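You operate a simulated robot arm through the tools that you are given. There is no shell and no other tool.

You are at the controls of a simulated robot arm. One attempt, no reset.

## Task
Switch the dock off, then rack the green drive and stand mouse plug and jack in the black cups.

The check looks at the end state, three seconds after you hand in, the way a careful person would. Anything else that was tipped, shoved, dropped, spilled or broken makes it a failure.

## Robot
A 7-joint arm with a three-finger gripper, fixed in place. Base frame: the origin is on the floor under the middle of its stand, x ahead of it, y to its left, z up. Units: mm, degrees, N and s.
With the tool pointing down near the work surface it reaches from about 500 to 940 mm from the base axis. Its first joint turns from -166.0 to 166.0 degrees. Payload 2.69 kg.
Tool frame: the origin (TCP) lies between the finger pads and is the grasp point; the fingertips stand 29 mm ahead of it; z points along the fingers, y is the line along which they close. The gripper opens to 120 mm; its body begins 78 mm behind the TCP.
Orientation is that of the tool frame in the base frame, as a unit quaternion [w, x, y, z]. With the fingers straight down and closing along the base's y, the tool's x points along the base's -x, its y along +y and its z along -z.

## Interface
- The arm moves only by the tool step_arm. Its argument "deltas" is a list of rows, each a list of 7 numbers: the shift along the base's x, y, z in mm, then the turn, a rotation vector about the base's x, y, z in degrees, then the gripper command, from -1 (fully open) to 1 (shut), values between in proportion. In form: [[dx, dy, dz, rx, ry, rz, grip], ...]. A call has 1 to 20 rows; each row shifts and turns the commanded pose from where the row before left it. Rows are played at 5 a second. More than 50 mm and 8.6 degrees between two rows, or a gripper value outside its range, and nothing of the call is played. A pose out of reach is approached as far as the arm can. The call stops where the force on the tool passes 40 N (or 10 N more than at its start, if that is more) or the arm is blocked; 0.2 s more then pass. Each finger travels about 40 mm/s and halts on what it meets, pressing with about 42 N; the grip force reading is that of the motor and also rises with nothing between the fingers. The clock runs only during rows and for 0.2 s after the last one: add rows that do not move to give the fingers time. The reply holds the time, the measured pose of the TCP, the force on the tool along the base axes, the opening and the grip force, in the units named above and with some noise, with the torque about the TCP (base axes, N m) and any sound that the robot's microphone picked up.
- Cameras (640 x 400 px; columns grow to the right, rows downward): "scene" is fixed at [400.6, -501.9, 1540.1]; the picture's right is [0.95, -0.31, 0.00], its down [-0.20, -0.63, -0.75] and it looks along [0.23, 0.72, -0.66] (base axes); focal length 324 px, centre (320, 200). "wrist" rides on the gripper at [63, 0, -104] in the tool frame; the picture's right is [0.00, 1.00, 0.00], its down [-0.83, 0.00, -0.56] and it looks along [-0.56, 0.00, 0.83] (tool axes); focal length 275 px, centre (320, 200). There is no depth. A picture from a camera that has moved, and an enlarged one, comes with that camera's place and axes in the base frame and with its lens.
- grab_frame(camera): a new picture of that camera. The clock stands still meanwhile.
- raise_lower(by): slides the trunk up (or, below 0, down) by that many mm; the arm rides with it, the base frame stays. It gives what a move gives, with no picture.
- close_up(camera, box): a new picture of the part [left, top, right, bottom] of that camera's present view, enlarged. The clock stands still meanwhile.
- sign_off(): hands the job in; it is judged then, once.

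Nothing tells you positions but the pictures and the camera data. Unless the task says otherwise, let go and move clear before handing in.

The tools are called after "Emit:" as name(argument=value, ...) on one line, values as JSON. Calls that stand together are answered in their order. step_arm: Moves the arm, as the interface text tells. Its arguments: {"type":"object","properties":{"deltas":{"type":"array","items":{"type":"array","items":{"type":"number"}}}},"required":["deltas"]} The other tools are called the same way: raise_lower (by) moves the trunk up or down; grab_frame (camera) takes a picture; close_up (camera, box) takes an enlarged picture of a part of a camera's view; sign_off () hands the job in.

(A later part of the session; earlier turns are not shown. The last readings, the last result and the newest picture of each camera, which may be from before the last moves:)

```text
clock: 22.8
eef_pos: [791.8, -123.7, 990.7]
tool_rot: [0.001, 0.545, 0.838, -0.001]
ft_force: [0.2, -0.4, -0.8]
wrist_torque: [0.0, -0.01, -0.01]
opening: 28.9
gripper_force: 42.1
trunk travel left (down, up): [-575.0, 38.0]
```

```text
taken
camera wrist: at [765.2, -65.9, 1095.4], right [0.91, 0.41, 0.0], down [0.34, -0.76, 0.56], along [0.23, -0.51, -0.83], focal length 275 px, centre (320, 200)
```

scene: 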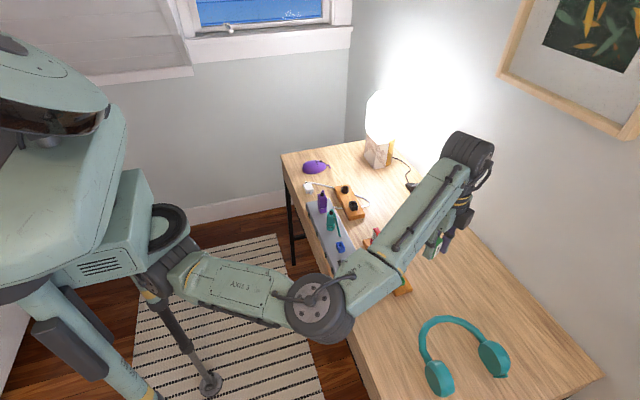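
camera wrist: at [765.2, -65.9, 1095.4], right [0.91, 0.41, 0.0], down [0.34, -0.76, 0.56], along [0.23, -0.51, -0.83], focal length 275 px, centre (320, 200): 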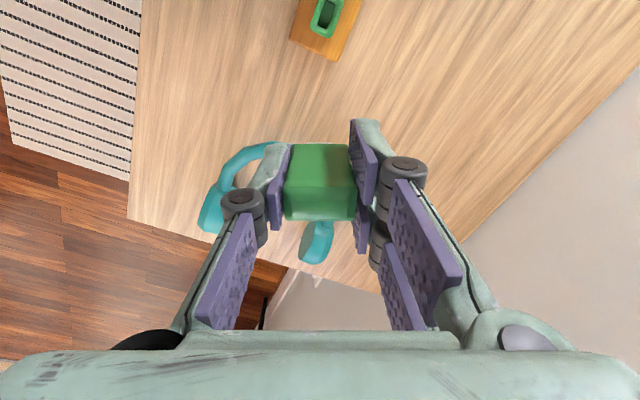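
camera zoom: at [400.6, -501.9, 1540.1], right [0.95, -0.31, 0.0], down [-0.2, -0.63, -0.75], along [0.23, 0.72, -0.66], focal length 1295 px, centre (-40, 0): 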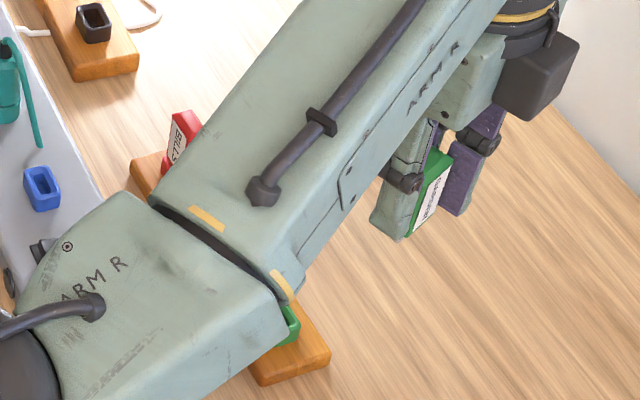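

The drive does have a label on its far face. I'll zoom in to read it.

Emit:
close_up(camera="scene", box=[432, 236, 460, 262])

Emit:
close_up(camera="wrist", box=[280, 0, 380, 66])

Emit:
close_up(camera="scene", box=[364, 222, 400, 246])

```text
15.38 times, centred on (446, 249) of scene
camera zoom: at [400.6, -501.9, 1540.1], right [0.95, -0.31, 0.0], down [-0.2, -0.63, -0.75], along [0.23, 0.72, -0.66], focal length 4979 px, centre (-1618, -554)
```

zoom: 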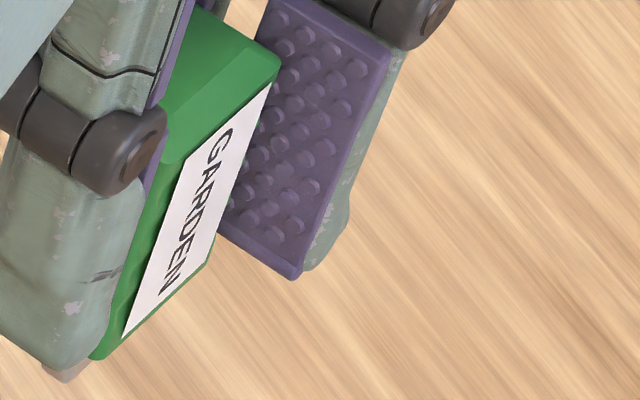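

```text
6.06 times, centred on (330, 33) of wrist
camera zoom: at [765.2, -65.9, 1095.4], right [0.91, 0.41, 0.0], down [0.34, -0.76, 0.56], along [0.23, -0.51, -0.83], focal length 1668 px, centre (259, 1212)
```

zoom: 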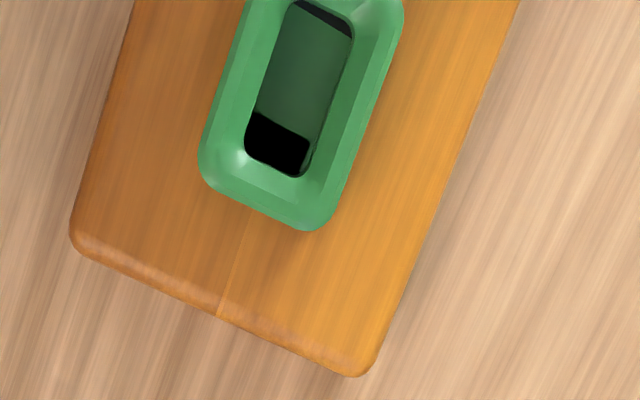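

```text
16.00 times, centred on (382, 234) of scene
camera zoom: at [400.6, -501.9, 1540.1], right [0.95, -0.31, 0.0], down [-0.2, -0.63, -0.75], along [0.23, 0.72, -0.66], focal length 5178 px, centre (-672, -344)
```

zoom: 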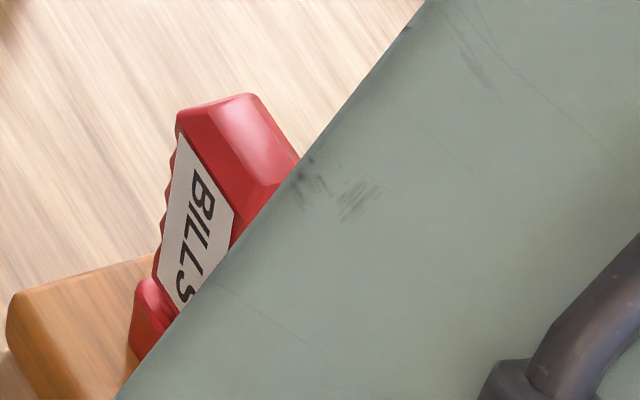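

The label reads "GARDEN" and faced away from the robot in the dock, while the racked drives' labels face the robot. I'll turn the drive the rest of the way to about 180° so its label matches the others, if the wrist allows it.

Emit:
step_arm(deltas=[[0, 0, 0, 0, 0, -8, 1], [0, 0, 0, 0, 0, -8, 1], [0, 0, 0, 0, 0, -8, 1], [0, 0, 0, 0, 0, -8, 1], [0, 0, 0, 0, 0, -8, 1], [0, 0, 0, 0, 0, -8, 1], [0, 0, 0, 0, 0, -8, 1], [0, 0, 0, 0, 0, 0, 1]])

```text
clock: 24.6
eef_pos: [789.7, -123.2, 990.4]
tool_rot: [0.0, 0.875, 0.484, 0.0]
ft_force: [0.2, 0.2, 0.0]
wrist_torque: [0.0, 0.0, 0.02]
opening: 28.8
gripper_force: 42.1
trunk travel left (down, up): [-575.0, 38.0]
```

Emit:
step_arm(deltas=[[0, 0, 0, 0, 0, -8, 1], [0, 0, 0, 0, 0, -8, 1], [0, 0, 0, 0, 0, -8, 1], [0, 0, 0, 0, 0, -8, 1], [0, 0, 0, 0, 0, -8, 1], [0, 0, 0, 0, 0, -8, 1], [0, 0, 0, 0, 0, -8, 1], [0, 0, 0, 0, 0, 0, 1]])

Emit:
grab_frame(camera="wrist")

Emit:
grab_frame(camera="scene")

```text
clock: 26.4
eef_pos: [867.5, -177.6, 1001.3]
tool_rot: [0.0, 1.0, 0.018, -0.002]
ft_force: [0.3, -0.5, -0.9]
wrist_torque: [0.02, 0.0, 0.01]
opening: 29.0
gripper_force: 41.9
out of reach, approached as far as the arm can: row 5, 6, 7
trunk travel left (down, up): [-575.0, 38.0]
```

```text
taken
camera wrist: at [931.5, -174.8, 1105.5], right [0.04, -1.0, 0.0], down [-0.83, -0.03, 0.56], along [-0.56, -0.02, -0.83], focal length 275 px, centre (320, 200)
```

wrist: 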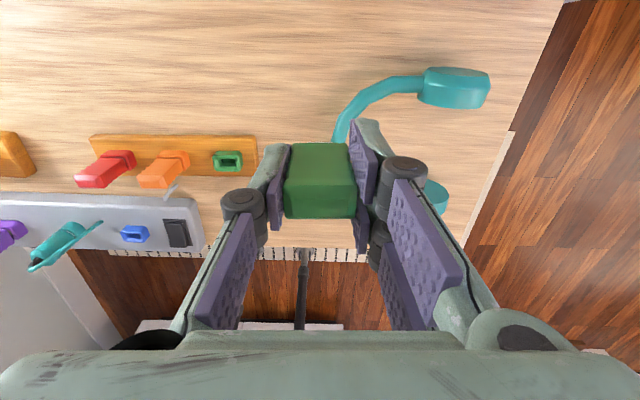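

```text
taken
```

scene: 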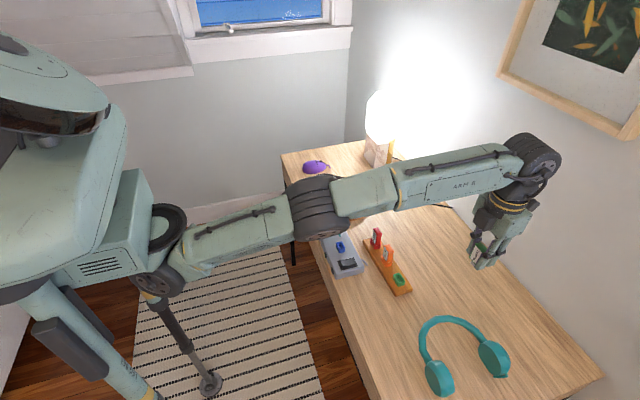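

The wrist reached the 180° turn but drifted to about (867, -178), partly out of reach. Everything is still clear, so I'll hold still a moment to see whether it settles at the commanded pose.

Emit:
step_arm(deltas=[[0, 0, 0, 0, 0, 0, 1], [0, 0, 0, 0, 0, 0, 1]])

Emit:
grab_frame(camera="scene")

```text
clock: 27.0
eef_pos: [867.8, -177.3, 1000.1]
tool_rot: [0.0, 1.0, 0.018, -0.002]
ft_force: [-0.5, -0.1, 0.2]
wrist_torque: [0.0, 0.02, 0.01]
opening: 28.9
gripper_force: 42.2
trunk travel left (down, up): [-575.0, 38.0]
```

```text
taken
```

scene: 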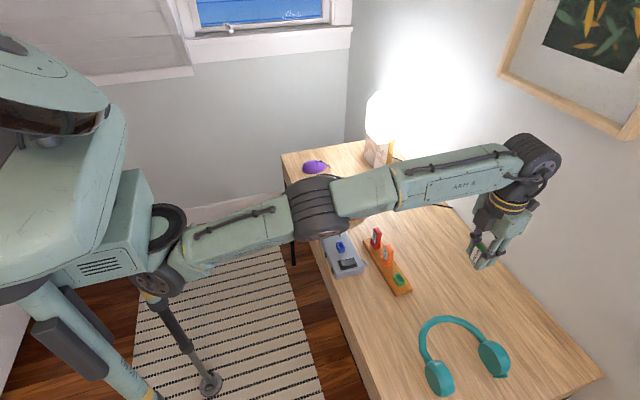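

Facing the drive fully around isn't reachable near the rack in one grasp. My new plan is to set the drive in the rack as it is, regrasp it from the side with the tool at -88°, turn it 180° to +92°, and reinsert it with its label facing the robot. First I'll unwind the rotation.

Emit:
step_arm(deltas=[[-10, 8, 0, 0, 0, 8, 1], [-10, 8, 0, 0, 0, 8, 1], [-10, 8, 0, 0, 0, 8, 1], [-10, 8, 0, 0, 0, 8, 1], [-10, 8, 0, 0, 0, 8, 1], [-10, 8, 0, 0, 0, 8, 1], [-10, 8, 0, 0, 0, 8, 1], [0, 0, 0, 0, 0, 0, 1]])

Emit:
grab_frame(camera="scene")

```text
clock: 28.8
eef_pos: [797.0, -123.0, 1003.2]
tool_rot: [0.002, 0.874, 0.485, -0.001]
ft_force: [1.1, -0.3, -0.3]
wrist_torque: [0.0, -0.02, 0.01]
opening: 29.0
gripper_force: 41.8
trunk travel left (down, up): [-575.0, 38.0]
```

```text
taken
```

scene: 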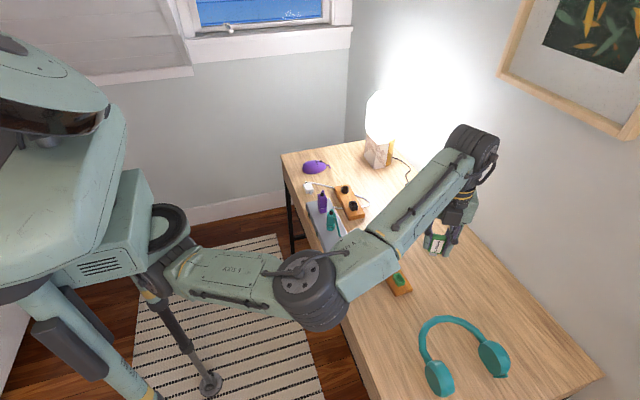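

The arm unwound cleanly. Before committing to the regrasp, I'll test whether turning the other way reaches 180° above the rack.

Emit:
step_arm(deltas=[[-4, 9, 0, 0, 0, 8.5, 1], [-5, 10, 0, 0, 0, 8.5, 1], [-5, 10, 0, 0, 0, 8.5, 1], [-5, 10, 0, 0, 0, 8.5, 1], [-4, 9, 0, 0, 0, 8.5, 1], [-4, 9, 0, 0, 0, 8.5, 1], [0, 0, 0, 0, 0, 8.5, 1], [0, 0, 0, 0, 0, 8.5, 1], [0, 0, 0, 0, 0, 8.5, 1], [0, 0, 0, 0, 0, 8.5, 1], [0, 0, 0, 0, 0, 8.5, 1], [0, 0, 0, 0, 0, 8.5, 1], [0, 0, 0, 0, 0, 8.5, 1], [0, 0, 0, 0, 0, 8.5, 1], [0, 0, 0, 0, 0, 8.5, 1], [0, 0, 0, 0, 0, 8.5, 1], [0, 0, 0, 0, 0, 8.5, 1], [0, 0, 0, 0, 0, 8.5, 1], [0, 0, 0, 0, 0, 8.5, 1], [0, 0, 0, 0, 0, 8.5, 1]])

Emit:
grab_frame(camera="scene")

```text
clock: 33.0
eef_pos: [770.1, -65.0, 1000.1]
tool_rot: [0.0, -0.408, 0.913, 0.002]
ft_force: [-0.2, -0.5, -1.0]
wrist_torque: [-0.01, -0.01, 0.01]
opening: 28.9
gripper_force: 42.0
trunk travel left (down, up): [-575.0, 38.0]
```

```text
taken
```

scene: 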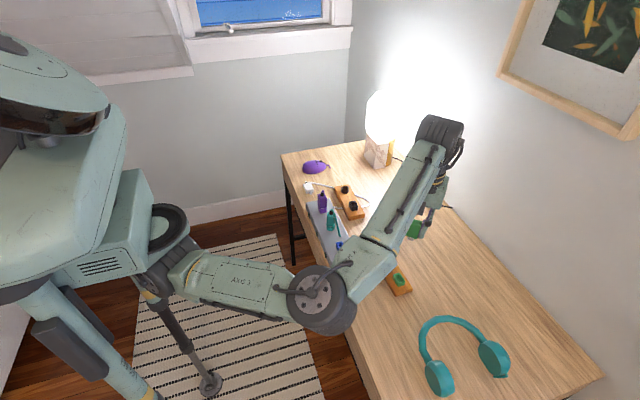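

Emit:
step_arm(deltas=[[0, 0, 0, 0, 0, 8.5, 1], [0, 0, 0, 0, 0, 8.5, 1], [0, 0, 0, 0, 0, 8.5, 1], [0, 0, 0, 0, 0, 8.5, 1], [0, 0, 0, 0, 0, 8.5, 1], [0, 0, 0, 0, 0, 8.5, 1], [0, 0, 0, 0, 0, 8.5, 1], [0, 0, 0, 0, 0, 8.5, 1], [0, 0, 0, 0, 0, 8.5, 1], [0, 0, 0, 0, 0, 8.5, 1], [0, 0, 0, 0, 0, 8.5, 1], [0, 0, 0, 0, 0, 0, 1]])

```text
clock: 35.6
eef_pos: [769.9, -63.9, 999.6]
tool_rot: [0.001, 0.944, -0.329, -0.001]
ft_force: [-0.1, 0.4, -0.4]
wrist_torque: [0.02, 0.01, 0.0]
opening: 29.1
gripper_force: 42.0
trunk travel left (down, up): [-575.0, 38.0]
```

At +142° the arm is still on target. I'll continue toward +182°.

Emit:
step_arm(deltas=[[0, 0, 0, 0, 0, 8, 1], [0, 0, 0, 0, 0, 8, 1], [0, 0, 0, 0, 0, 8, 1], [0, 0, 0, 0, 0, 0, 1]])

```text
clock: 36.6
eef_pos: [771.3, -64.1, 999.5]
tool_rot: [0.001, 0.992, -0.126, -0.001]
ft_force: [-0.4, -0.9, -1.1]
wrist_torque: [0.0, 0.01, 0.02]
opening: 28.8
gripper_force: 41.4
trunk travel left (down, up): [-575.0, 38.0]
```

Emit:
step_arm(deltas=[[0, 0, 0, 0, 0, 5.5, 1], [0, 0, 0, 0, 0, 5.5, 1], [0, 0, 0, 0, 0, 5.5, 1], [0, 0, 0, 0, 0, 0, 1]])

Emit:
grab_frame(camera="wrist")

Emit:
grab_frame(camera="scene")

```text
clock: 37.6
eef_pos: [772.0, -64.0, 1000.5]
tool_rot: [0.001, 1.0, 0.019, -0.001]
ft_force: [0.0, -0.5, -1.0]
wrist_torque: [-0.01, -0.01, -0.02]
opening: 28.8
gripper_force: 42.2
trunk travel left (down, up): [-575.0, 38.0]
```

```text
taken
camera wrist: at [834.3, -61.7, 1105.0], right [0.04, -1.0, 0.0], down [-0.83, -0.03, 0.56], along [-0.56, -0.02, -0.83], focal length 275 px, centre (320, 200)
```

wrist: 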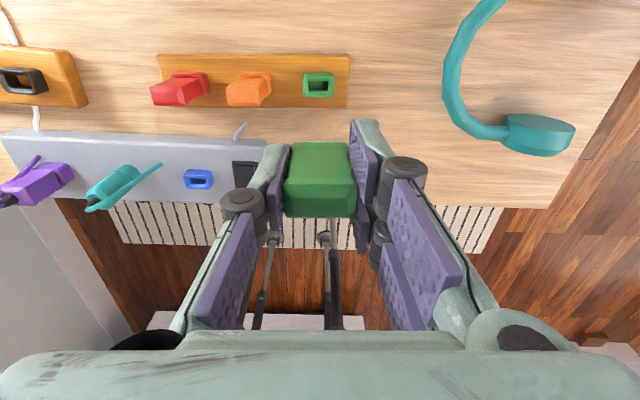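

```text
taken
```

scene: 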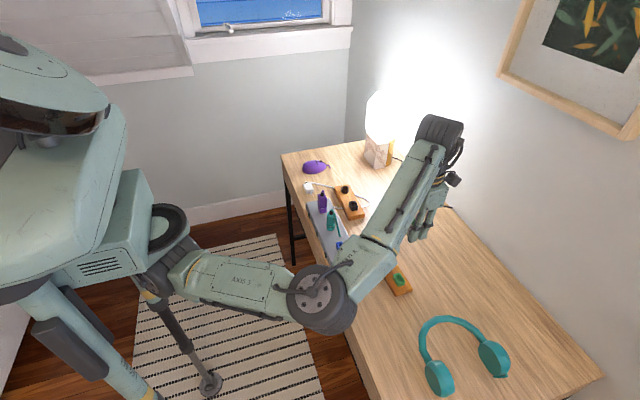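

It reached +182° directly above the rack, so the label now faces the robot and no regrasp is needed. I'll zoom on the green socket to align.

Emit:
close_up(camera="wrist", box=[280, 50, 360, 110])

Emit:
close_up(camera="wrist", box=[270, 130, 370, 230])

```text
6.67 times, centred on (320, 80) of wrist
camera zoom: at [834.3, -61.7, 1105.0], right [0.04, -1.0, 0.0], down [-0.83, -0.03, 0.56], along [-0.56, -0.02, -0.83], focal length 1835 px, centre (320, 1000)
```

zoom: 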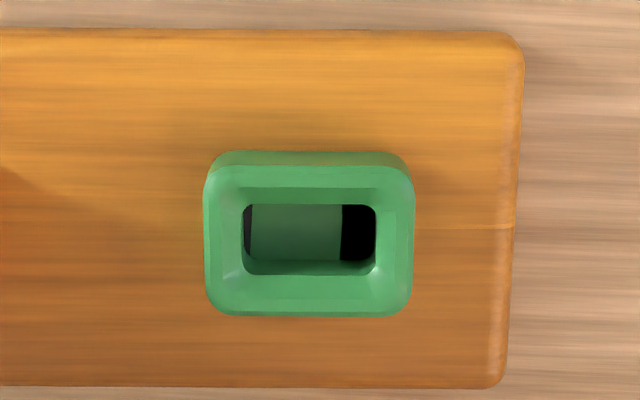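

```text
4.00 times, centred on (320, 180) of wrist
camera zoom: at [834.3, -61.7, 1105.0], right [0.04, -1.0, 0.0], down [-0.83, -0.03, 0.56], along [-0.56, -0.02, -0.83], focal length 1101 px, centre (320, 280)
```

zoom: 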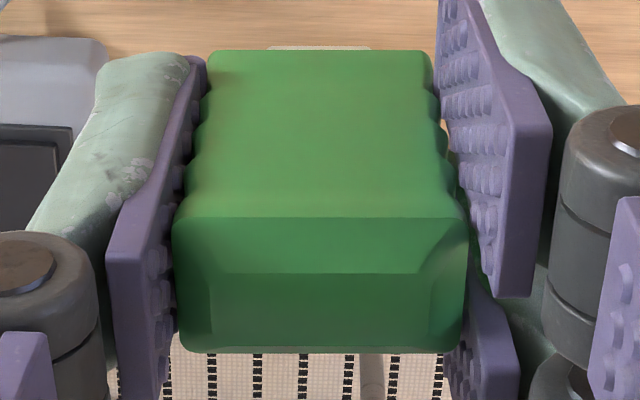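

The rim centre is at about (770.5, -63, 791) and the held drive is within about 1 mm of being above it. I'll lower to a hover about 20 mm above the socket and check.

Emit:
step_arm(deltas=[[0.3, 0.3, -30, 0, 0, 0, 1], [0.3, 0.3, -30, 0, 0, 0, 1], [0, 0, -30, 0, 0, 0, 1], [0, 0, -30, 0, 0, 0, 1], [0, 0, -20, 0, 0, 0, 1], [0, 0, 0, 0, 0, 0, 1]])

Emit:
grab_frame(camera="wrist")

Emit:
close_up(camera="wrist", box=[270, 90, 370, 160])

Emit:
close_up(camera="scene", box=[360, 220, 456, 300])

```text
clock: 39.0
eef_pos: [772.1, -63.1, 859.8]
tool_rot: [0.001, 1.0, 0.018, -0.001]
ft_force: [-1.3, -0.4, -0.6]
wrist_torque: [0.01, 0.0, 0.0]
opening: 28.8
gripper_force: 41.9
trunk travel left (down, up): [-575.0, 38.0]
```

```text
taken
camera wrist: at [835.5, -61.6, 964.9], right [0.04, -1.0, 0.0], down [-0.83, -0.03, 0.56], along [-0.56, -0.02, -0.83], focal length 275 px, centre (320, 200)
```

wrist: 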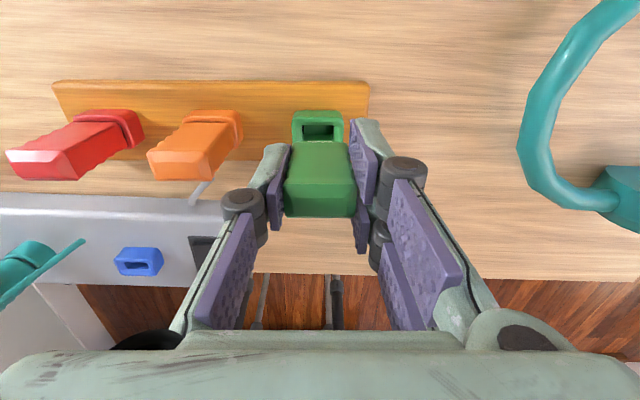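

```text
5.71 times, centred on (320, 125) of wrist
camera zoom: at [835.5, -61.6, 964.9], right [0.04, -1.0, 0.0], down [-0.83, -0.03, 0.56], along [-0.56, -0.02, -0.83], focal length 1573 px, centre (320, 629)
```

zoom: 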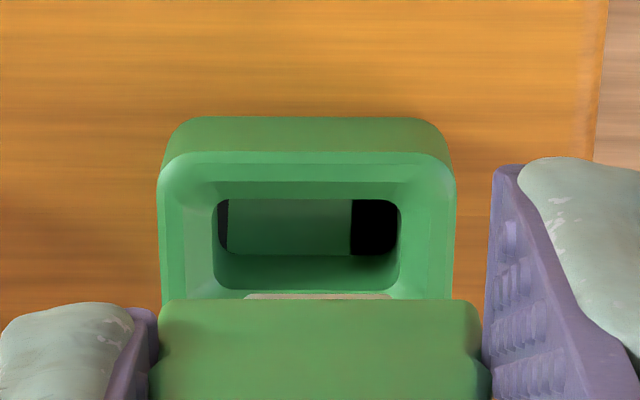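

```text
5.00 times, centred on (408, 260) of scene
camera zoom: at [400.6, -501.9, 1540.1], right [0.95, -0.31, 0.0], down [-0.2, -0.63, -0.75], along [0.23, 0.72, -0.66], focal length 1618 px, centre (-120, -100)
```

zoom: 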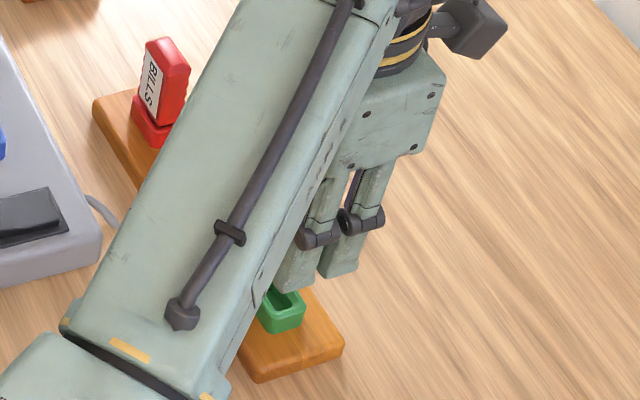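

The drive is about 1.5 mm off in y. I'll correct that and lower to just above the rim.

Emit:
step_arm(deltas=[[-0.9, 1.5, -6, 0, 0, 0, 1], [0, 0, -6, 0, 0, 0, 1], [0, 0, -4, 0, 0, 0, 1], [0, 0, 0, 0, 0, 0, 1]])

Emit:
close_up(camera="wrist", box=[270, 90, 370, 160])

```text
clock: 40.0
eef_pos: [770.5, -63.3, 844.1]
tool_rot: [0.001, 1.0, 0.018, -0.001]
ft_force: [-0.5, -0.1, 0.3]
wrist_torque: [-0.01, -0.01, -0.02]
opening: 29.0
gripper_force: 42.4
trunk travel left (down, up): [-575.0, 38.0]
```

```text
5.71 times, centred on (320, 125) of wrist
camera zoom: at [834.5, -59.8, 949.3], right [0.04, -1.0, 0.0], down [-0.83, -0.03, 0.56], along [-0.56, -0.02, -0.83], focal length 1573 px, centre (320, 629)
```

zoom: 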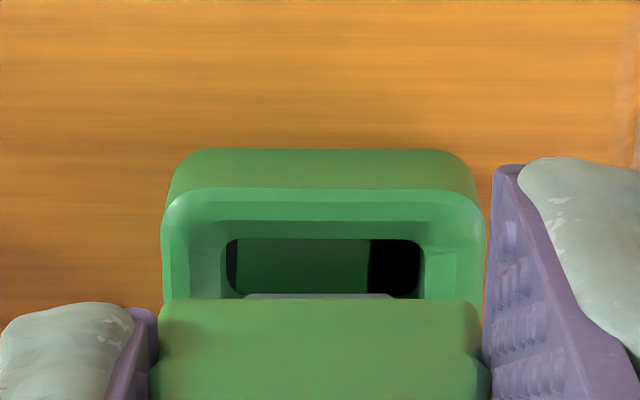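

The drive is now centred within about half a millimetre. I'll lower it into the socket slowly while watching the force.

Emit:
step_arm(deltas=[[0, -0.5, -4, 0, 0, 0, 1], [0, 0, -4, 0, 0, 0, 1], [0, 0, -3, 0, 0, 0, 1], [0, 0, -2, 0, 0, 0, 1], [0, 0, 0, 0, 0, 0, 1]])

Emit:
close_up(camera="wrist", box=[270, 90, 370, 160])

```text
clock: 41.2
eef_pos: [769.3, -62.5, 833.0]
tool_rot: [0.001, 1.0, 0.017, -0.001]
ft_force: [0.5, -0.3, 0.0]
wrist_torque: [-0.01, -0.02, 0.02]
opening: 29.0
gripper_force: 42.2
trunk travel left (down, up): [-575.0, 38.0]
```

```text
5.71 times, centred on (320, 125) of wrist
camera zoom: at [833.1, -60.4, 936.9], right [0.04, -1.0, 0.0], down [-0.83, -0.03, 0.56], along [-0.56, -0.02, -0.83], focal length 1573 px, centre (320, 629)
```

zoom: 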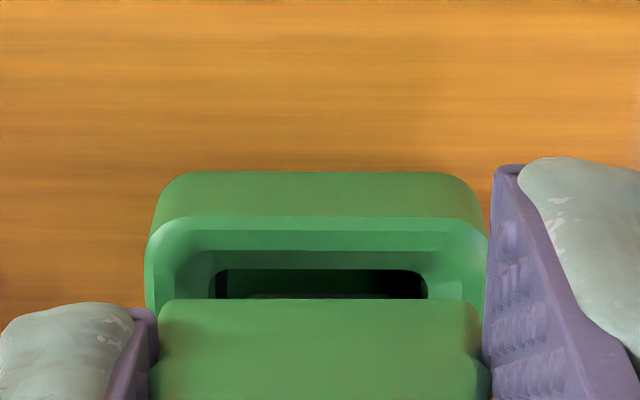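

Emit:
step_arm(deltas=[[1, 0.3, -2, 0, 0, 0, 1], [0, 0, -2, 0, 0, 0, 1], [0, 0, -2, 0, 0, 0, 1], [0, 0, 0, 0, 0, 0, 1]])

Emit:
close_up(camera="wrist", box=[270, 90, 370, 160])

```text
clock: 42.2
eef_pos: [769.5, -62.1, 828.5]
tool_rot: [0.001, 1.0, 0.017, 0.002]
ft_force: [3.7, 2.1, 17.5]
wrist_torque: [0.06, -0.2, -0.02]
opening: 28.6
gripper_force: 41.7
trunk travel left (down, up): [-575.0, 38.0]
```

```text
5.71 times, centred on (320, 125) of wrist
camera zoom: at [833.1, -59.8, 933.0], right [0.04, -1.0, 0.0], down [-0.83, -0.03, 0.55], along [-0.55, -0.02, -0.83], focal length 1573 px, centre (320, 629)
```

zoom: 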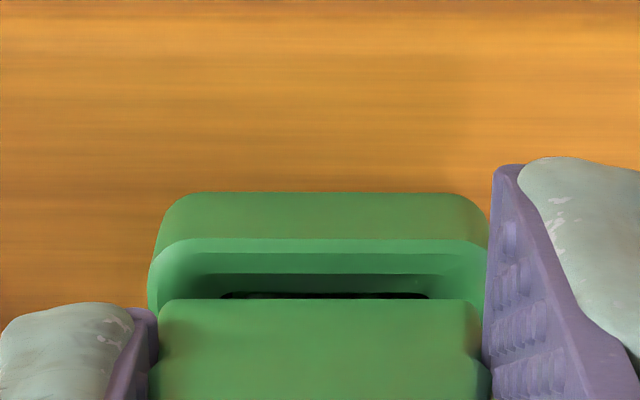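

Light contact came about 4 mm early, with a sideways push toward +x. I'll ease up, shift +1.5 mm in x and lower again.

Emit:
step_arm(deltas=[[0, 0, 3, 0, 0, 0, 1], [1.8, 0, 0, 0, 0, 0, 1], [0, 0, -2, 0, 0, 0, 1], [0, 0, 0, 0, 0, 0, 1]])

Emit:
close_up(camera="wrist", box=[270, 90, 370, 160])

```text
clock: 43.2
eef_pos: [773.1, -63.1, 828.4]
tool_rot: [0.001, 1.0, 0.017, 0.001]
ft_force: [-2.4, -4.7, 12.7]
wrist_torque: [-0.23, 0.1, 0.04]
opening: 28.7
gripper_force: 42.2
trunk travel left (down, up): [-575.0, 38.0]
```

```text
5.71 times, centred on (320, 125) of wrist
camera zoom: at [835.1, -59.9, 932.8], right [0.04, -1.0, 0.0], down [-0.83, -0.03, 0.56], along [-0.56, -0.02, -0.83], focal length 1573 px, centre (320, 629)
```

zoom: 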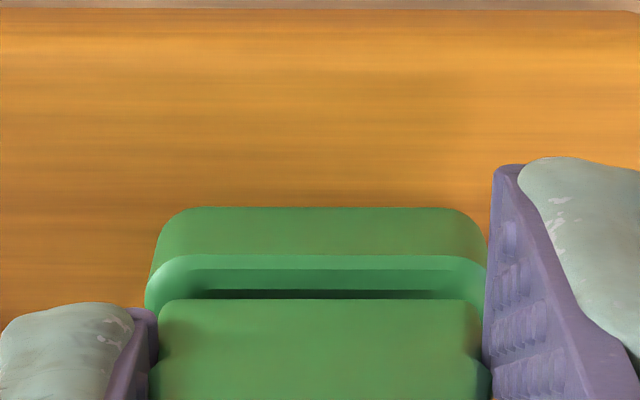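

The force is modest and the socket now looks nearly the same as the dock socket did with the drive seated. I'll compare directly.

Emit:
grab_frame(camera="wrist")

Emit:
close_up(camera="wrist", box=[130, 90, 370, 200])

Emit:
close_up(camera="scene", box=[380, 240, 428, 280])

```text
taken
camera wrist: at [835.1, -59.9, 932.8], right [0.04, -1.0, 0.0], down [-0.83, -0.03, 0.56], along [-0.56, -0.02, -0.83], focal length 275 px, centre (320, 200)
```

wrist: 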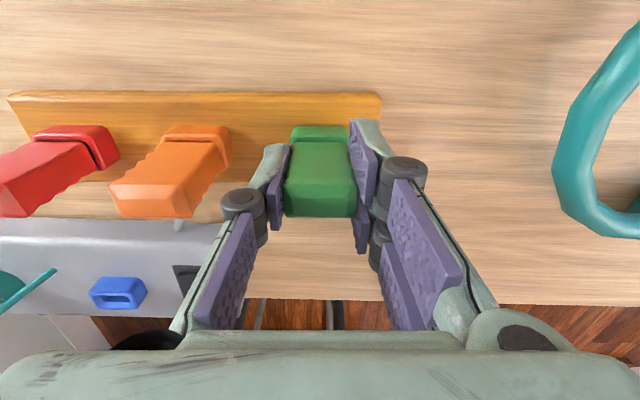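

```text
2.67 times, centred on (250, 145) of wrist
camera zoom: at [835.1, -59.9, 932.8], right [0.04, -1.0, 0.0], down [-0.83, -0.03, 0.56], along [-0.56, -0.02, -0.83], focal length 734 px, centre (507, 347)
```

zoom: 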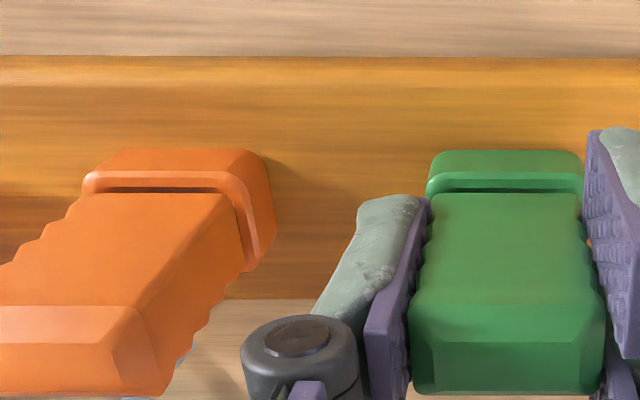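

```text
10.00 times, centred on (404, 260) of scene
camera zoom: at [400.6, -501.9, 1540.1], right [0.95, -0.31, 0.0], down [-0.2, -0.63, -0.75], along [0.23, 0.72, -0.66], focal length 3236 px, centre (-520, -400)
```

zoom: 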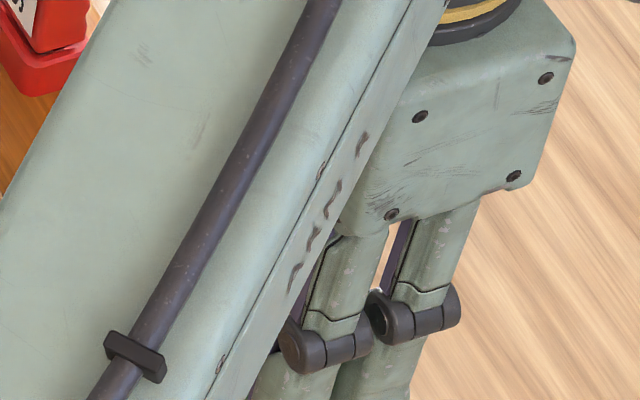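

The green drive now matches the seated orange drive in rim gap and top height, so it's seated. I'll open the fingers only partway, to stay clear of the orange drive, and lift straight up.

Emit:
step_arm(deltas=[[0, 0, 0, 0, 0, 0, 0.3], [0, 0, 0, 0, 0, 0, 0.25], [0, 0, 0, 0, 0, 0, 0.25], [0, 0, 0, 0, 0, 0, 0.25]])

Emit:
close_up(camera="wrist", box=[130, 90, 450, 240])

```text
clock: 44.2
eef_pos: [773.2, -61.9, 827.5]
tool_rot: [0.001, 1.0, 0.017, -0.001]
ft_force: [-0.8, -0.7, -0.2]
wrist_torque: [0.02, -0.02, 0.0]
opening: 44.9
gripper_force: 0.0
trunk travel left (down, up): [-575.0, 38.0]
```

```text
2.00 times, centred on (290, 165) of wrist
camera zoom: at [835.8, -59.3, 931.4], right [0.04, -1.0, 0.0], down [-0.83, -0.03, 0.56], along [-0.56, -0.02, -0.83], focal length 551 px, centre (380, 270)
```

zoom: 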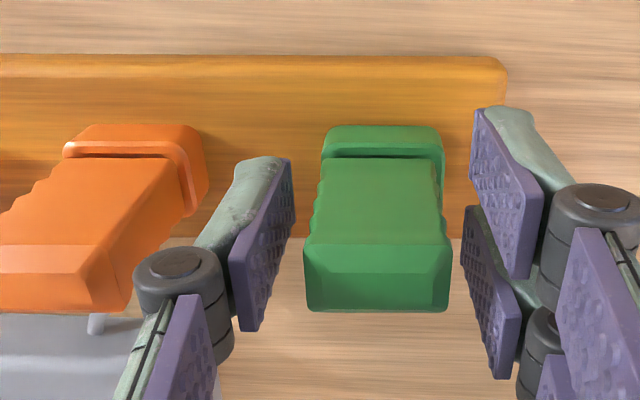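

The green drive stands upright and released, matching the orange one. I'll lift straight up, then move over toward the mouse plug.

Emit:
step_arm(deltas=[[0, 0, 15, 0, 0, 0, 0.25], [0, 0, 30, 0, 0, 0, 0.25], [0, 0, 45, 0, 0, 0, 0.25], [0, 0, 45, 0, 0, 0, 0.25], [-10, 40, 0, 0, 0, 0, 0.25], [-12, 47, 0, 0, 0, 0, 0.25], [-12, 47, 0, 0, 0, 0, 0.25], [-12, 47, 0, 0, 0, 0, 0.25], [-12, 47, 0, 0, 0, 0, 0.25], [-12, 47, 0, 0, 0, 0, 0.25], [-12, 47, 0, 0, 0, 0, 0.25], [0, 0, 0, 0, 0, 0, 0.25]])

Emit:
grab_frame(camera="wrist")

Emit:
grab_frame(camera="scene")

Emit:
close_up(camera="scene", box=[340, 215, 436, 300])

```text
clock: 46.8
eef_pos: [692.0, 260.0, 959.2]
tool_rot: [0.001, 1.0, 0.018, -0.001]
ft_force: [0.6, -0.6, 0.3]
wrist_torque: [-0.03, 0.01, 0.0]
opening: 44.9
gripper_force: 0.1
trunk travel left (down, up): [-575.0, 38.0]
```

```text
taken
camera wrist: at [755.6, 262.5, 1065.6], right [0.04, -1.0, 0.0], down [-0.83, -0.03, 0.56], along [-0.56, -0.02, -0.83], focal length 275 px, centre (320, 200)
```

wrist: 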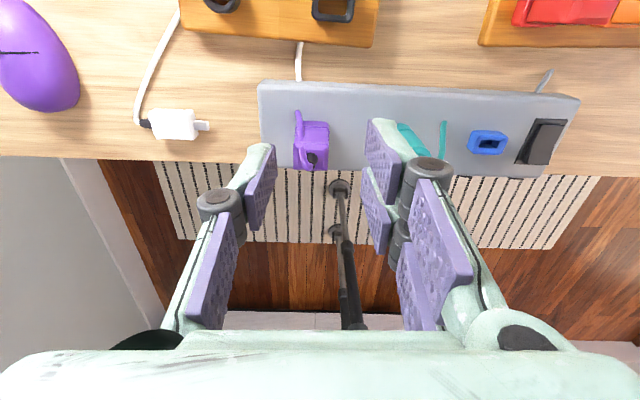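

```text
taken
```

scene: 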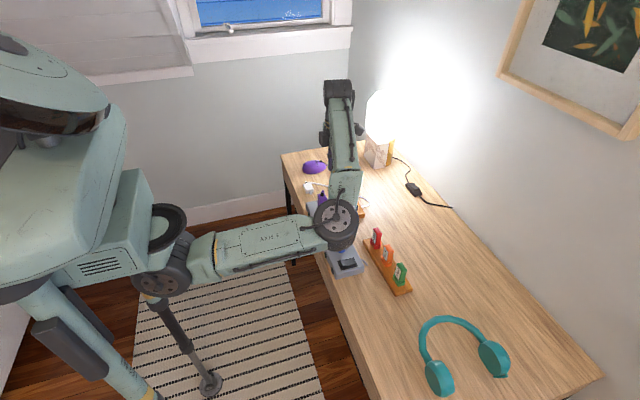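

```text
4.71 times, centred on (388, 258) of scene
camera zoom: at [400.6, -501.9, 1540.1], right [0.95, -0.31, 0.0], down [-0.2, -0.63, -0.75], along [0.23, 0.72, -0.66], focal length 1523 px, centre (0, -71)
```

zoom: 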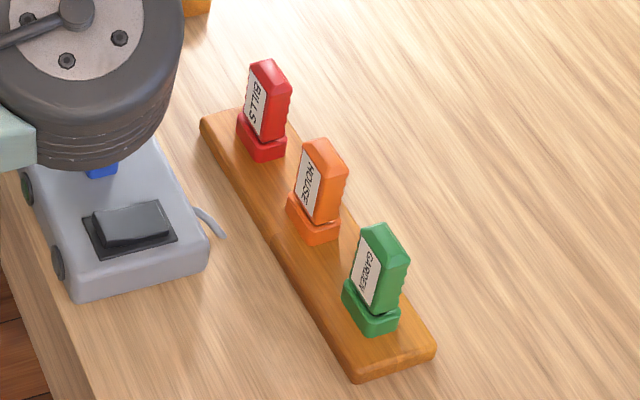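

All three labels now face the same way and the green drive is seated. Next I'll zoom in on the mouse plug and the cups.

Emit:
close_up(camera="wrist", box=[256, 80, 384, 180])

Emit:
close_up(camera="wrist", box=[170, 0, 400, 80])

Emit:
close_up(camera="scene", box=[300, 180, 372, 225])

```text
4.00 times, centred on (320, 130) of wrist
camera zoom: at [755.6, 262.5, 1065.6], right [0.04, -1.0, 0.0], down [-0.83, -0.03, 0.56], along [-0.56, -0.02, -0.83], focal length 1101 px, centre (320, 480)
```

zoom: 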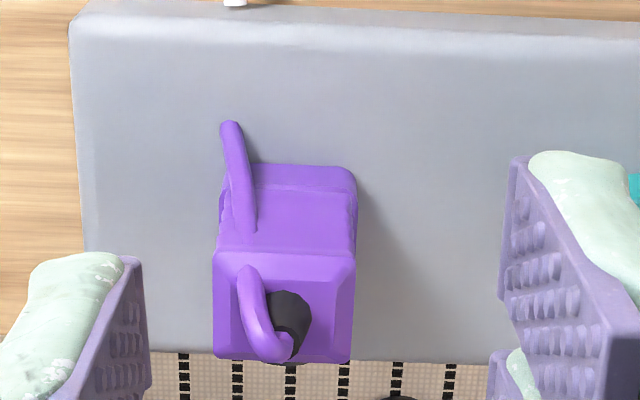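

```text
2.78 times, centred on (285, 40) of wrist
camera zoom: at [755.6, 262.5, 1065.6], right [0.04, -1.0, 0.0], down [-0.83, -0.03, 0.56], along [-0.56, -0.02, -0.83], focal length 766 px, centre (417, 645)
```

zoom: 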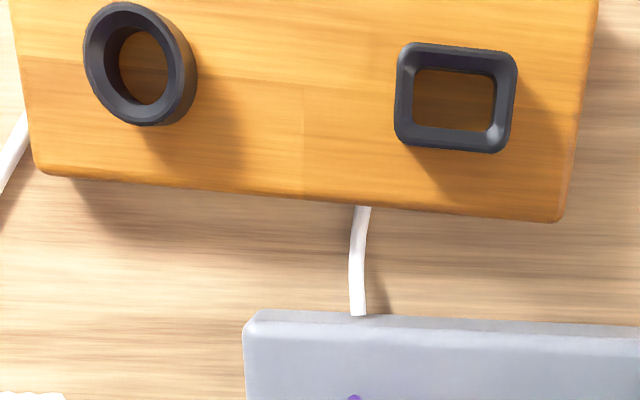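

```text
8.89 times, centred on (336, 202) of scene
camera zoom: at [400.6, -501.9, 1540.1], right [0.95, -0.31, 0.0], down [-0.2, -0.63, -0.75], along [0.23, 0.72, -0.66], focal length 2877 px, centre (178, 178)
```

zoom: 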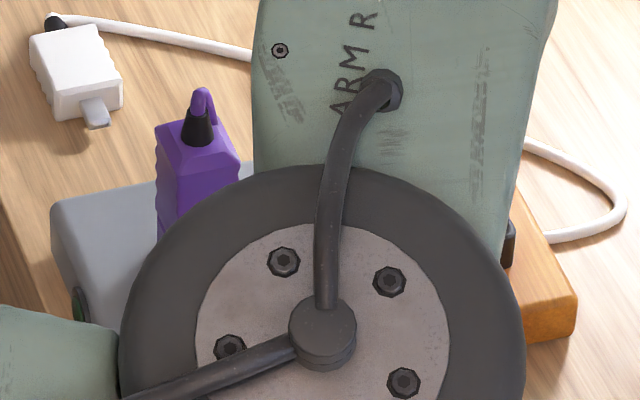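

The mouse plug is about 30 × 25 mm, centred near (656, 266) with its top near 855. Its cable loops over the robot-far side. The rectangular cup's rim is at about (763, 251, 800), turned roughly -2°. I'll align above the plug.

Emit:
step_arm(deltas=[[-12, 2, -10, 0, 0, -0.7, 0.2], [-12, 2, -12, 0, 0, -0.7, 0.2], [-12.6, 2.2, -12, 0, 0, -0.7, 0.2], [0, 0, -12, 0, 0, 0, 0.2], [0, 0, 0, 0, 0, 0, 0.2]])

Emit:
grab_frame(camera="wrist")

Emit:
close_up(camera="wrist", box=[240, 90, 400, 190])

```text
clock: 48.0
eef_pos: [655.6, 265.5, 914.3]
tool_rot: [-0.001, 1.0, 0.0, -0.001]
ft_force: [0.4, -0.2, -0.6]
wrist_torque: [-0.02, 0.01, -0.01]
opening: 47.9
gripper_force: 0.1
trunk travel left (down, up): [-575.0, 38.0]
```

```text
taken
camera wrist: at [719.1, 265.2, 1020.0], right [0.0, -1.0, 0.0], down [-0.83, 0.0, 0.56], along [-0.56, 0.0, -0.83], focal length 275 px, centre (320, 200)
```

wrist: 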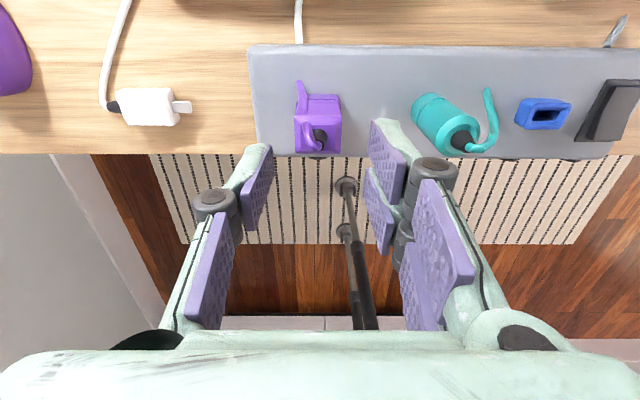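

```text
4.00 times, centred on (320, 140) of wrist
camera zoom: at [719.1, 265.2, 1020.0], right [0.0, -1.0, 0.0], down [-0.83, 0.0, 0.56], along [-0.56, 0.0, -0.83], focal length 1101 px, centre (320, 440)
```

zoom: 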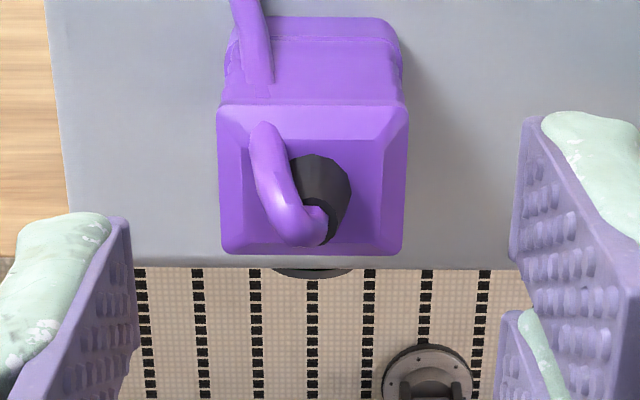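

The plug is centred between the fingers to within about 1 mm. I'll descend around it.

Emit:
step_arm(deltas=[[-0.4, 1.1, -14, 0, 0, 0, 0.2], [0, 0, -14, 0, 0, 0, 0.2], [0, 0, -12, 0, 0, 0, 0.2], [0, 0, -10, 0, 0, 0, 0.2], [0, 0, -8, 0, 0, 0, 0.2], [0, 0, 0, 0, 0, 0, 0.2]])

Emit:
grab_frame(camera="wrist")

```text
clock: 49.4
eef_pos: [654.6, 265.2, 858.8]
tool_rot: [0.001, 1.0, -0.001, 0.0]
ft_force: [-0.4, -0.9, -0.4]
wrist_torque: [-0.04, -0.02, -0.03]
opening: 48.1
gripper_force: 0.1
trunk travel left (down, up): [-575.0, 38.0]
```

```text
taken
camera wrist: at [717.5, 266.2, 962.6], right [0.0, -1.0, 0.0], down [-0.83, 0.0, 0.56], along [-0.56, 0.0, -0.83], focal length 275 px, centre (320, 200)
```

wrist: 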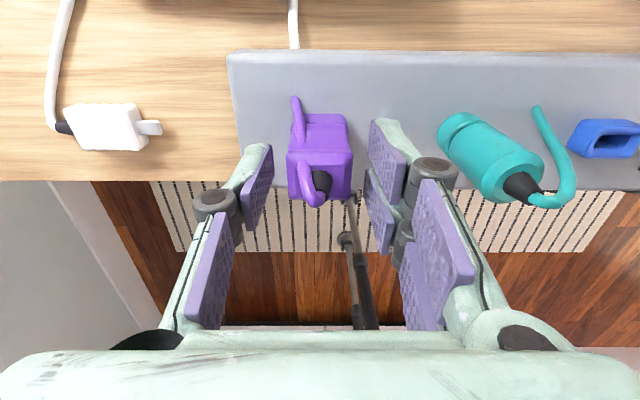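

Emit:
step_arm(deltas=[[0.8, 0, -6, 0, 0, 0, 0.2], [0, 0, -6, 0, 0, 0, 0.2], [0, 0, -4, 0, 0, 0, 0.2], [0, 0, 0, 0, 0, 0, 0.2]])

Emit:
close_up(camera="wrist", box=[220, 90, 420, 240])

```text
clock: 50.4
eef_pos: [654.7, 266.2, 842.5]
tool_rot: [0.001, 1.0, -0.001, -0.002]
ft_force: [0.8, -0.4, -0.2]
wrist_torque: [0.03, 0.04, 0.0]
opening: 48.0
gripper_force: 0.0
trunk travel left (down, up): [-575.0, 38.0]
```

```text
2.67 times, centred on (320, 165) of wrist
camera zoom: at [718.6, 266.8, 946.3], right [0.0, -1.0, 0.0], down [-0.83, 0.0, 0.56], along [-0.56, 0.0, -0.83], focal length 734 px, centre (320, 293)
```

zoom: 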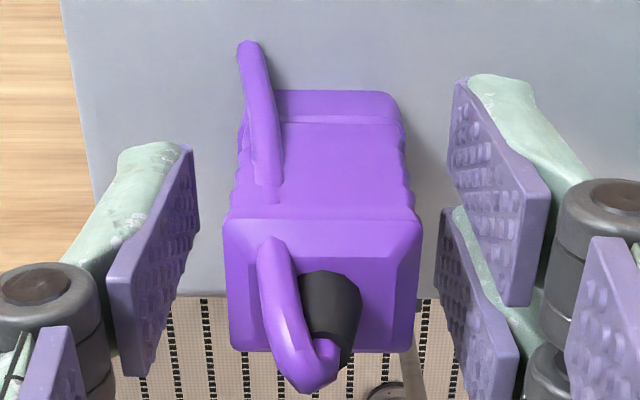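

The plug is centred, and the cable is clear of the fingers. I'll close on it.

Emit:
step_arm(deltas=[[0, 0, 0, 0, 0, 0, 1], [0, 0, 0, 0, 0, 0, 1], [0, 0, 0, 0, 0, 0, 1], [0, 0, 0, 0, 0, 0, 1], [0, 0, 0, 0, 0, 0, 1]])

Emit:
close_up(camera="wrist", box=[220, 90, 420, 240])

```text
clock: 51.6
eef_pos: [655.7, 266.1, 841.6]
tool_rot: [0.001, 1.0, 0.0, -0.001]
ft_force: [-1.6, -3.8, -0.6]
wrist_torque: [-0.1, 0.06, -0.08]
opening: 29.0
gripper_force: 41.9
trunk travel left (down, up): [-575.0, 38.0]
```

```text
2.67 times, centred on (320, 165) of wrist
camera zoom: at [718.6, 266.5, 946.4], right [0.0, -1.0, 0.0], down [-0.83, 0.0, 0.56], along [-0.56, 0.0, -0.83], focal length 734 px, centre (320, 293)
```

zoom: 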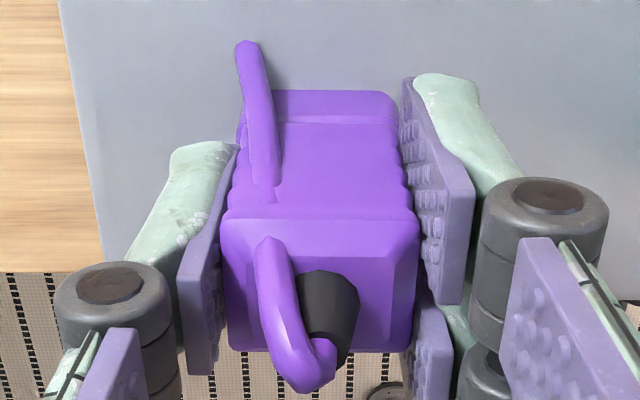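

The mouse plug is gripped. I'll pull it straight up slowly.

Emit:
step_arm(deltas=[[0, 0, 2, 0, 0, 0, 1], [0, 0, 3, 0, 0, 0, 1], [0, 0, 4, 0, 0, 0, 1], [0, 0, 5, 0, 0, 0, 1], [0, 0, 6, 0, 0, 0, 1], [0, 0, 10, 0, 0, 0, 1], [0, 0, 0, 0, 0, 0, 1]])

Emit:
close_up(camera="wrist", box=[220, 60, 420, 210])

```text
clock: 53.2
eef_pos: [653.2, 267.5, 872.4]
tool_rot: [0.001, 1.0, -0.001, -0.001]
ft_force: [0.6, -0.3, -0.5]
wrist_torque: [-0.01, 0.0, -0.03]
opening: 29.1
gripper_force: 42.0
trunk travel left (down, up): [-575.0, 38.0]
```

```text
2.67 times, centred on (320, 135) of wrist
camera zoom: at [718.2, 267.1, 977.0], right [0.0, -1.0, 0.0], down [-0.83, 0.0, 0.56], along [-0.56, 0.0, -0.83], focal length 734 px, centre (320, 373)
```

zoom: 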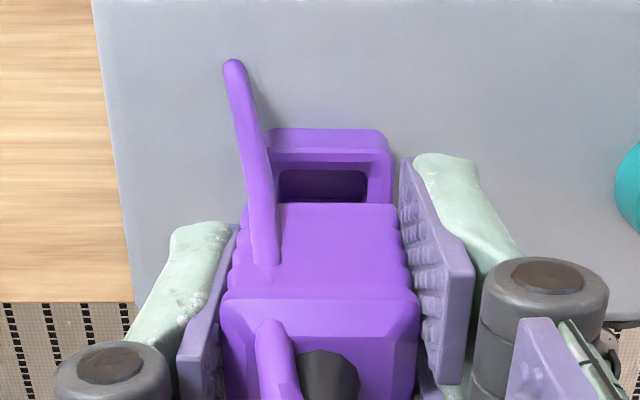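

It's free. I'll raise it well clear and carry it above the rectangular cup, turning slightly to match the cup.

Emit:
step_arm(deltas=[[0, 0, 25, 0, 0, 0, 1], [0, 0, 25, 0, 0, 0, 1], [0, 0, 18, 0, 0, 0, 1], [36, -5, 0, 0, 0, -0.8, 1], [36, -5, 0, 0, 0, -0.7, 1], [36, -6, 0, 0, 0, -0.7, 1], [0, 0, 0, 0, 0, 0, 1]])

Emit:
grab_frame(camera="wrist")

Emit:
close_up(camera="wrist", box=[260, 70, 380, 160])

Emit:
close_up(camera="wrist", box=[150, 60, 300, 160])

```text
clock: 54.8
eef_pos: [759.1, 249.8, 937.3]
tool_rot: [0.001, 1.0, -0.02, 0.0]
ft_force: [-0.5, -0.2, -1.0]
wrist_torque: [0.0, -0.02, -0.02]
opening: 29.3
gripper_force: 42.3
trunk travel left (down, up): [-575.0, 38.0]
```

```text
taken
camera wrist: at [822.6, 247.9, 1042.7], right [-0.04, -1.0, 0.0], down [-0.83, 0.03, 0.56], along [-0.56, 0.02, -0.83], focal length 275 px, centre (320, 200)
```

wrist: 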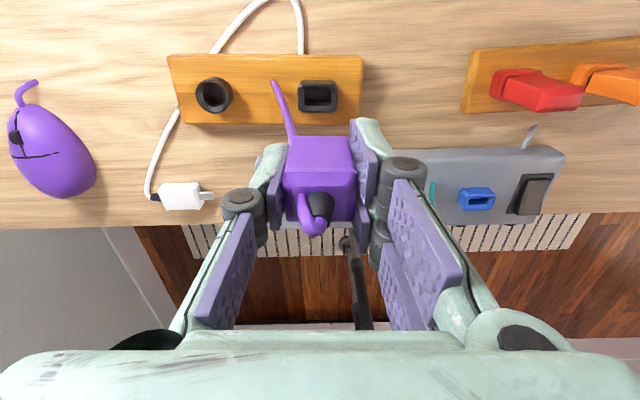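

```text
4.44 times, centred on (320, 115) of wrist
camera zoom: at [822.6, 247.9, 1042.7], right [-0.04, -1.0, 0.0], down [-0.83, 0.03, 0.56], along [-0.56, 0.02, -0.83], focal length 1224 px, centre (320, 578)
```

zoom: 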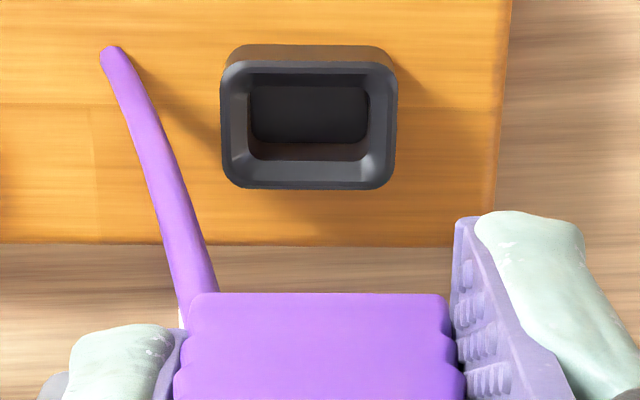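

```text
4.00 times, centred on (225, 110) of wrist
camera zoom: at [822.6, 247.9, 1042.7], right [-0.04, -1.0, 0.0], down [-0.83, 0.03, 0.56], along [-0.56, 0.02, -0.83], focal length 1101 px, centre (700, 560)
```

zoom: 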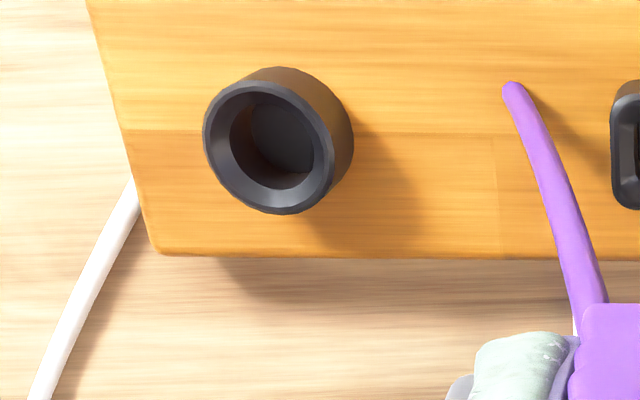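

The cup rim is aligned with the tool and centred at about (763.4, 252.5). I'll shift to match and lower to a hover just above the cup.

Emit:
step_arm(deltas=[[2.5, 1, -16, 0, 0, 0, 1], [2.2, 1.1, -16, 0, 0, 0, 1], [0, 0, -16, 0, 0, 0, 1], [0, 0, -16, 0, 0, 0, 1], [0, 0, -12, 0, 0, 0, 1], [0, 0, 0, 0, 0, 0, 1]])

Emit:
grab_frame(camera="wrist")

Emit:
close_up(camera="wrist", box=[270, 90, 370, 160])

```text
clock: 56.2
eef_pos: [767.9, 253.4, 863.2]
tool_rot: [0.0, 1.0, -0.02, 0.0]
ft_force: [0.6, 0.2, 0.0]
wrist_torque: [0.01, -0.03, -0.03]
opening: 29.1
gripper_force: 41.7
trunk travel left (down, up): [-575.0, 38.0]
```

```text
taken
camera wrist: at [831.2, 251.2, 968.5], right [-0.03, -1.0, 0.0], down [-0.83, 0.03, 0.56], along [-0.56, 0.02, -0.83], focal length 275 px, centre (320, 200)
```

wrist: 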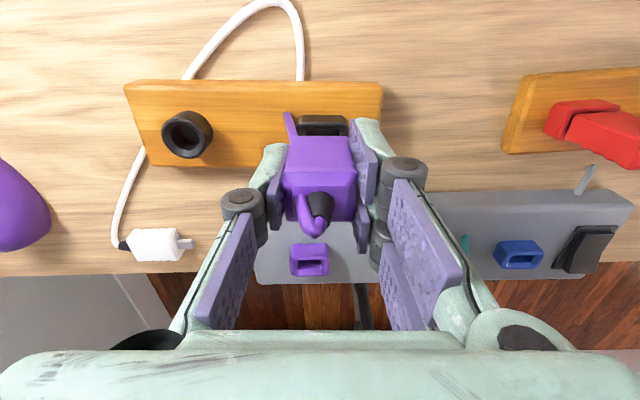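

```text
5.71 times, centred on (320, 125) of wrist
camera zoom: at [831.2, 251.2, 968.5], right [-0.03, -1.0, 0.0], down [-0.83, 0.03, 0.56], along [-0.56, 0.02, -0.83], focal length 1573 px, centre (320, 629)
```

zoom: 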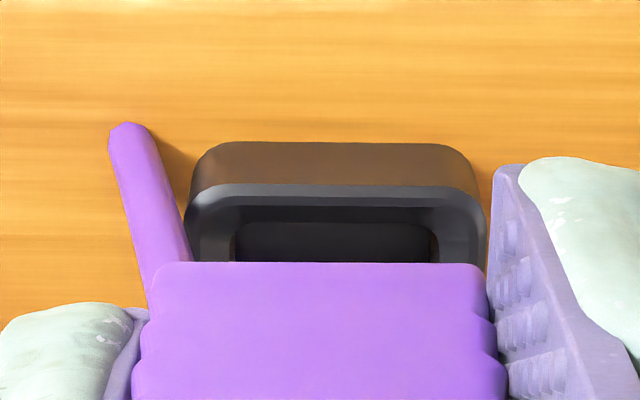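

The x position overshot by about 4 mm and y by about 2 mm. I'll correct both and re-check before inserting.

Emit:
step_arm(deltas=[[-3.8, -1.9, -4, 0, 0, 0, 1], [0, 0, -4, 0, 0, 0, 1], [0, 0, 0, 0, 0, 0, 1]])

Emit:
close_up(camera="wrist", box=[270, 90, 370, 160])

```text
clock: 57.0
eef_pos: [763.8, 250.7, 856.3]
tool_rot: [0.001, 1.0, -0.02, -0.001]
ft_force: [-0.2, -0.9, -0.4]
wrist_torque: [-0.04, -0.02, -0.02]
opening: 28.9
gripper_force: 42.0
trunk travel left (down, up): [-575.0, 38.0]
```

```text
5.71 times, centred on (320, 125) of wrist
camera zoom: at [827.2, 248.4, 960.9], right [-0.04, -1.0, 0.0], down [-0.83, 0.03, 0.56], along [-0.56, 0.02, -0.83], focal length 1573 px, centre (320, 629)
```

zoom: 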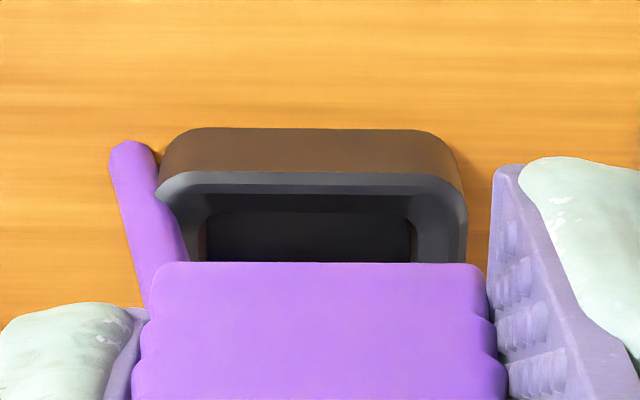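

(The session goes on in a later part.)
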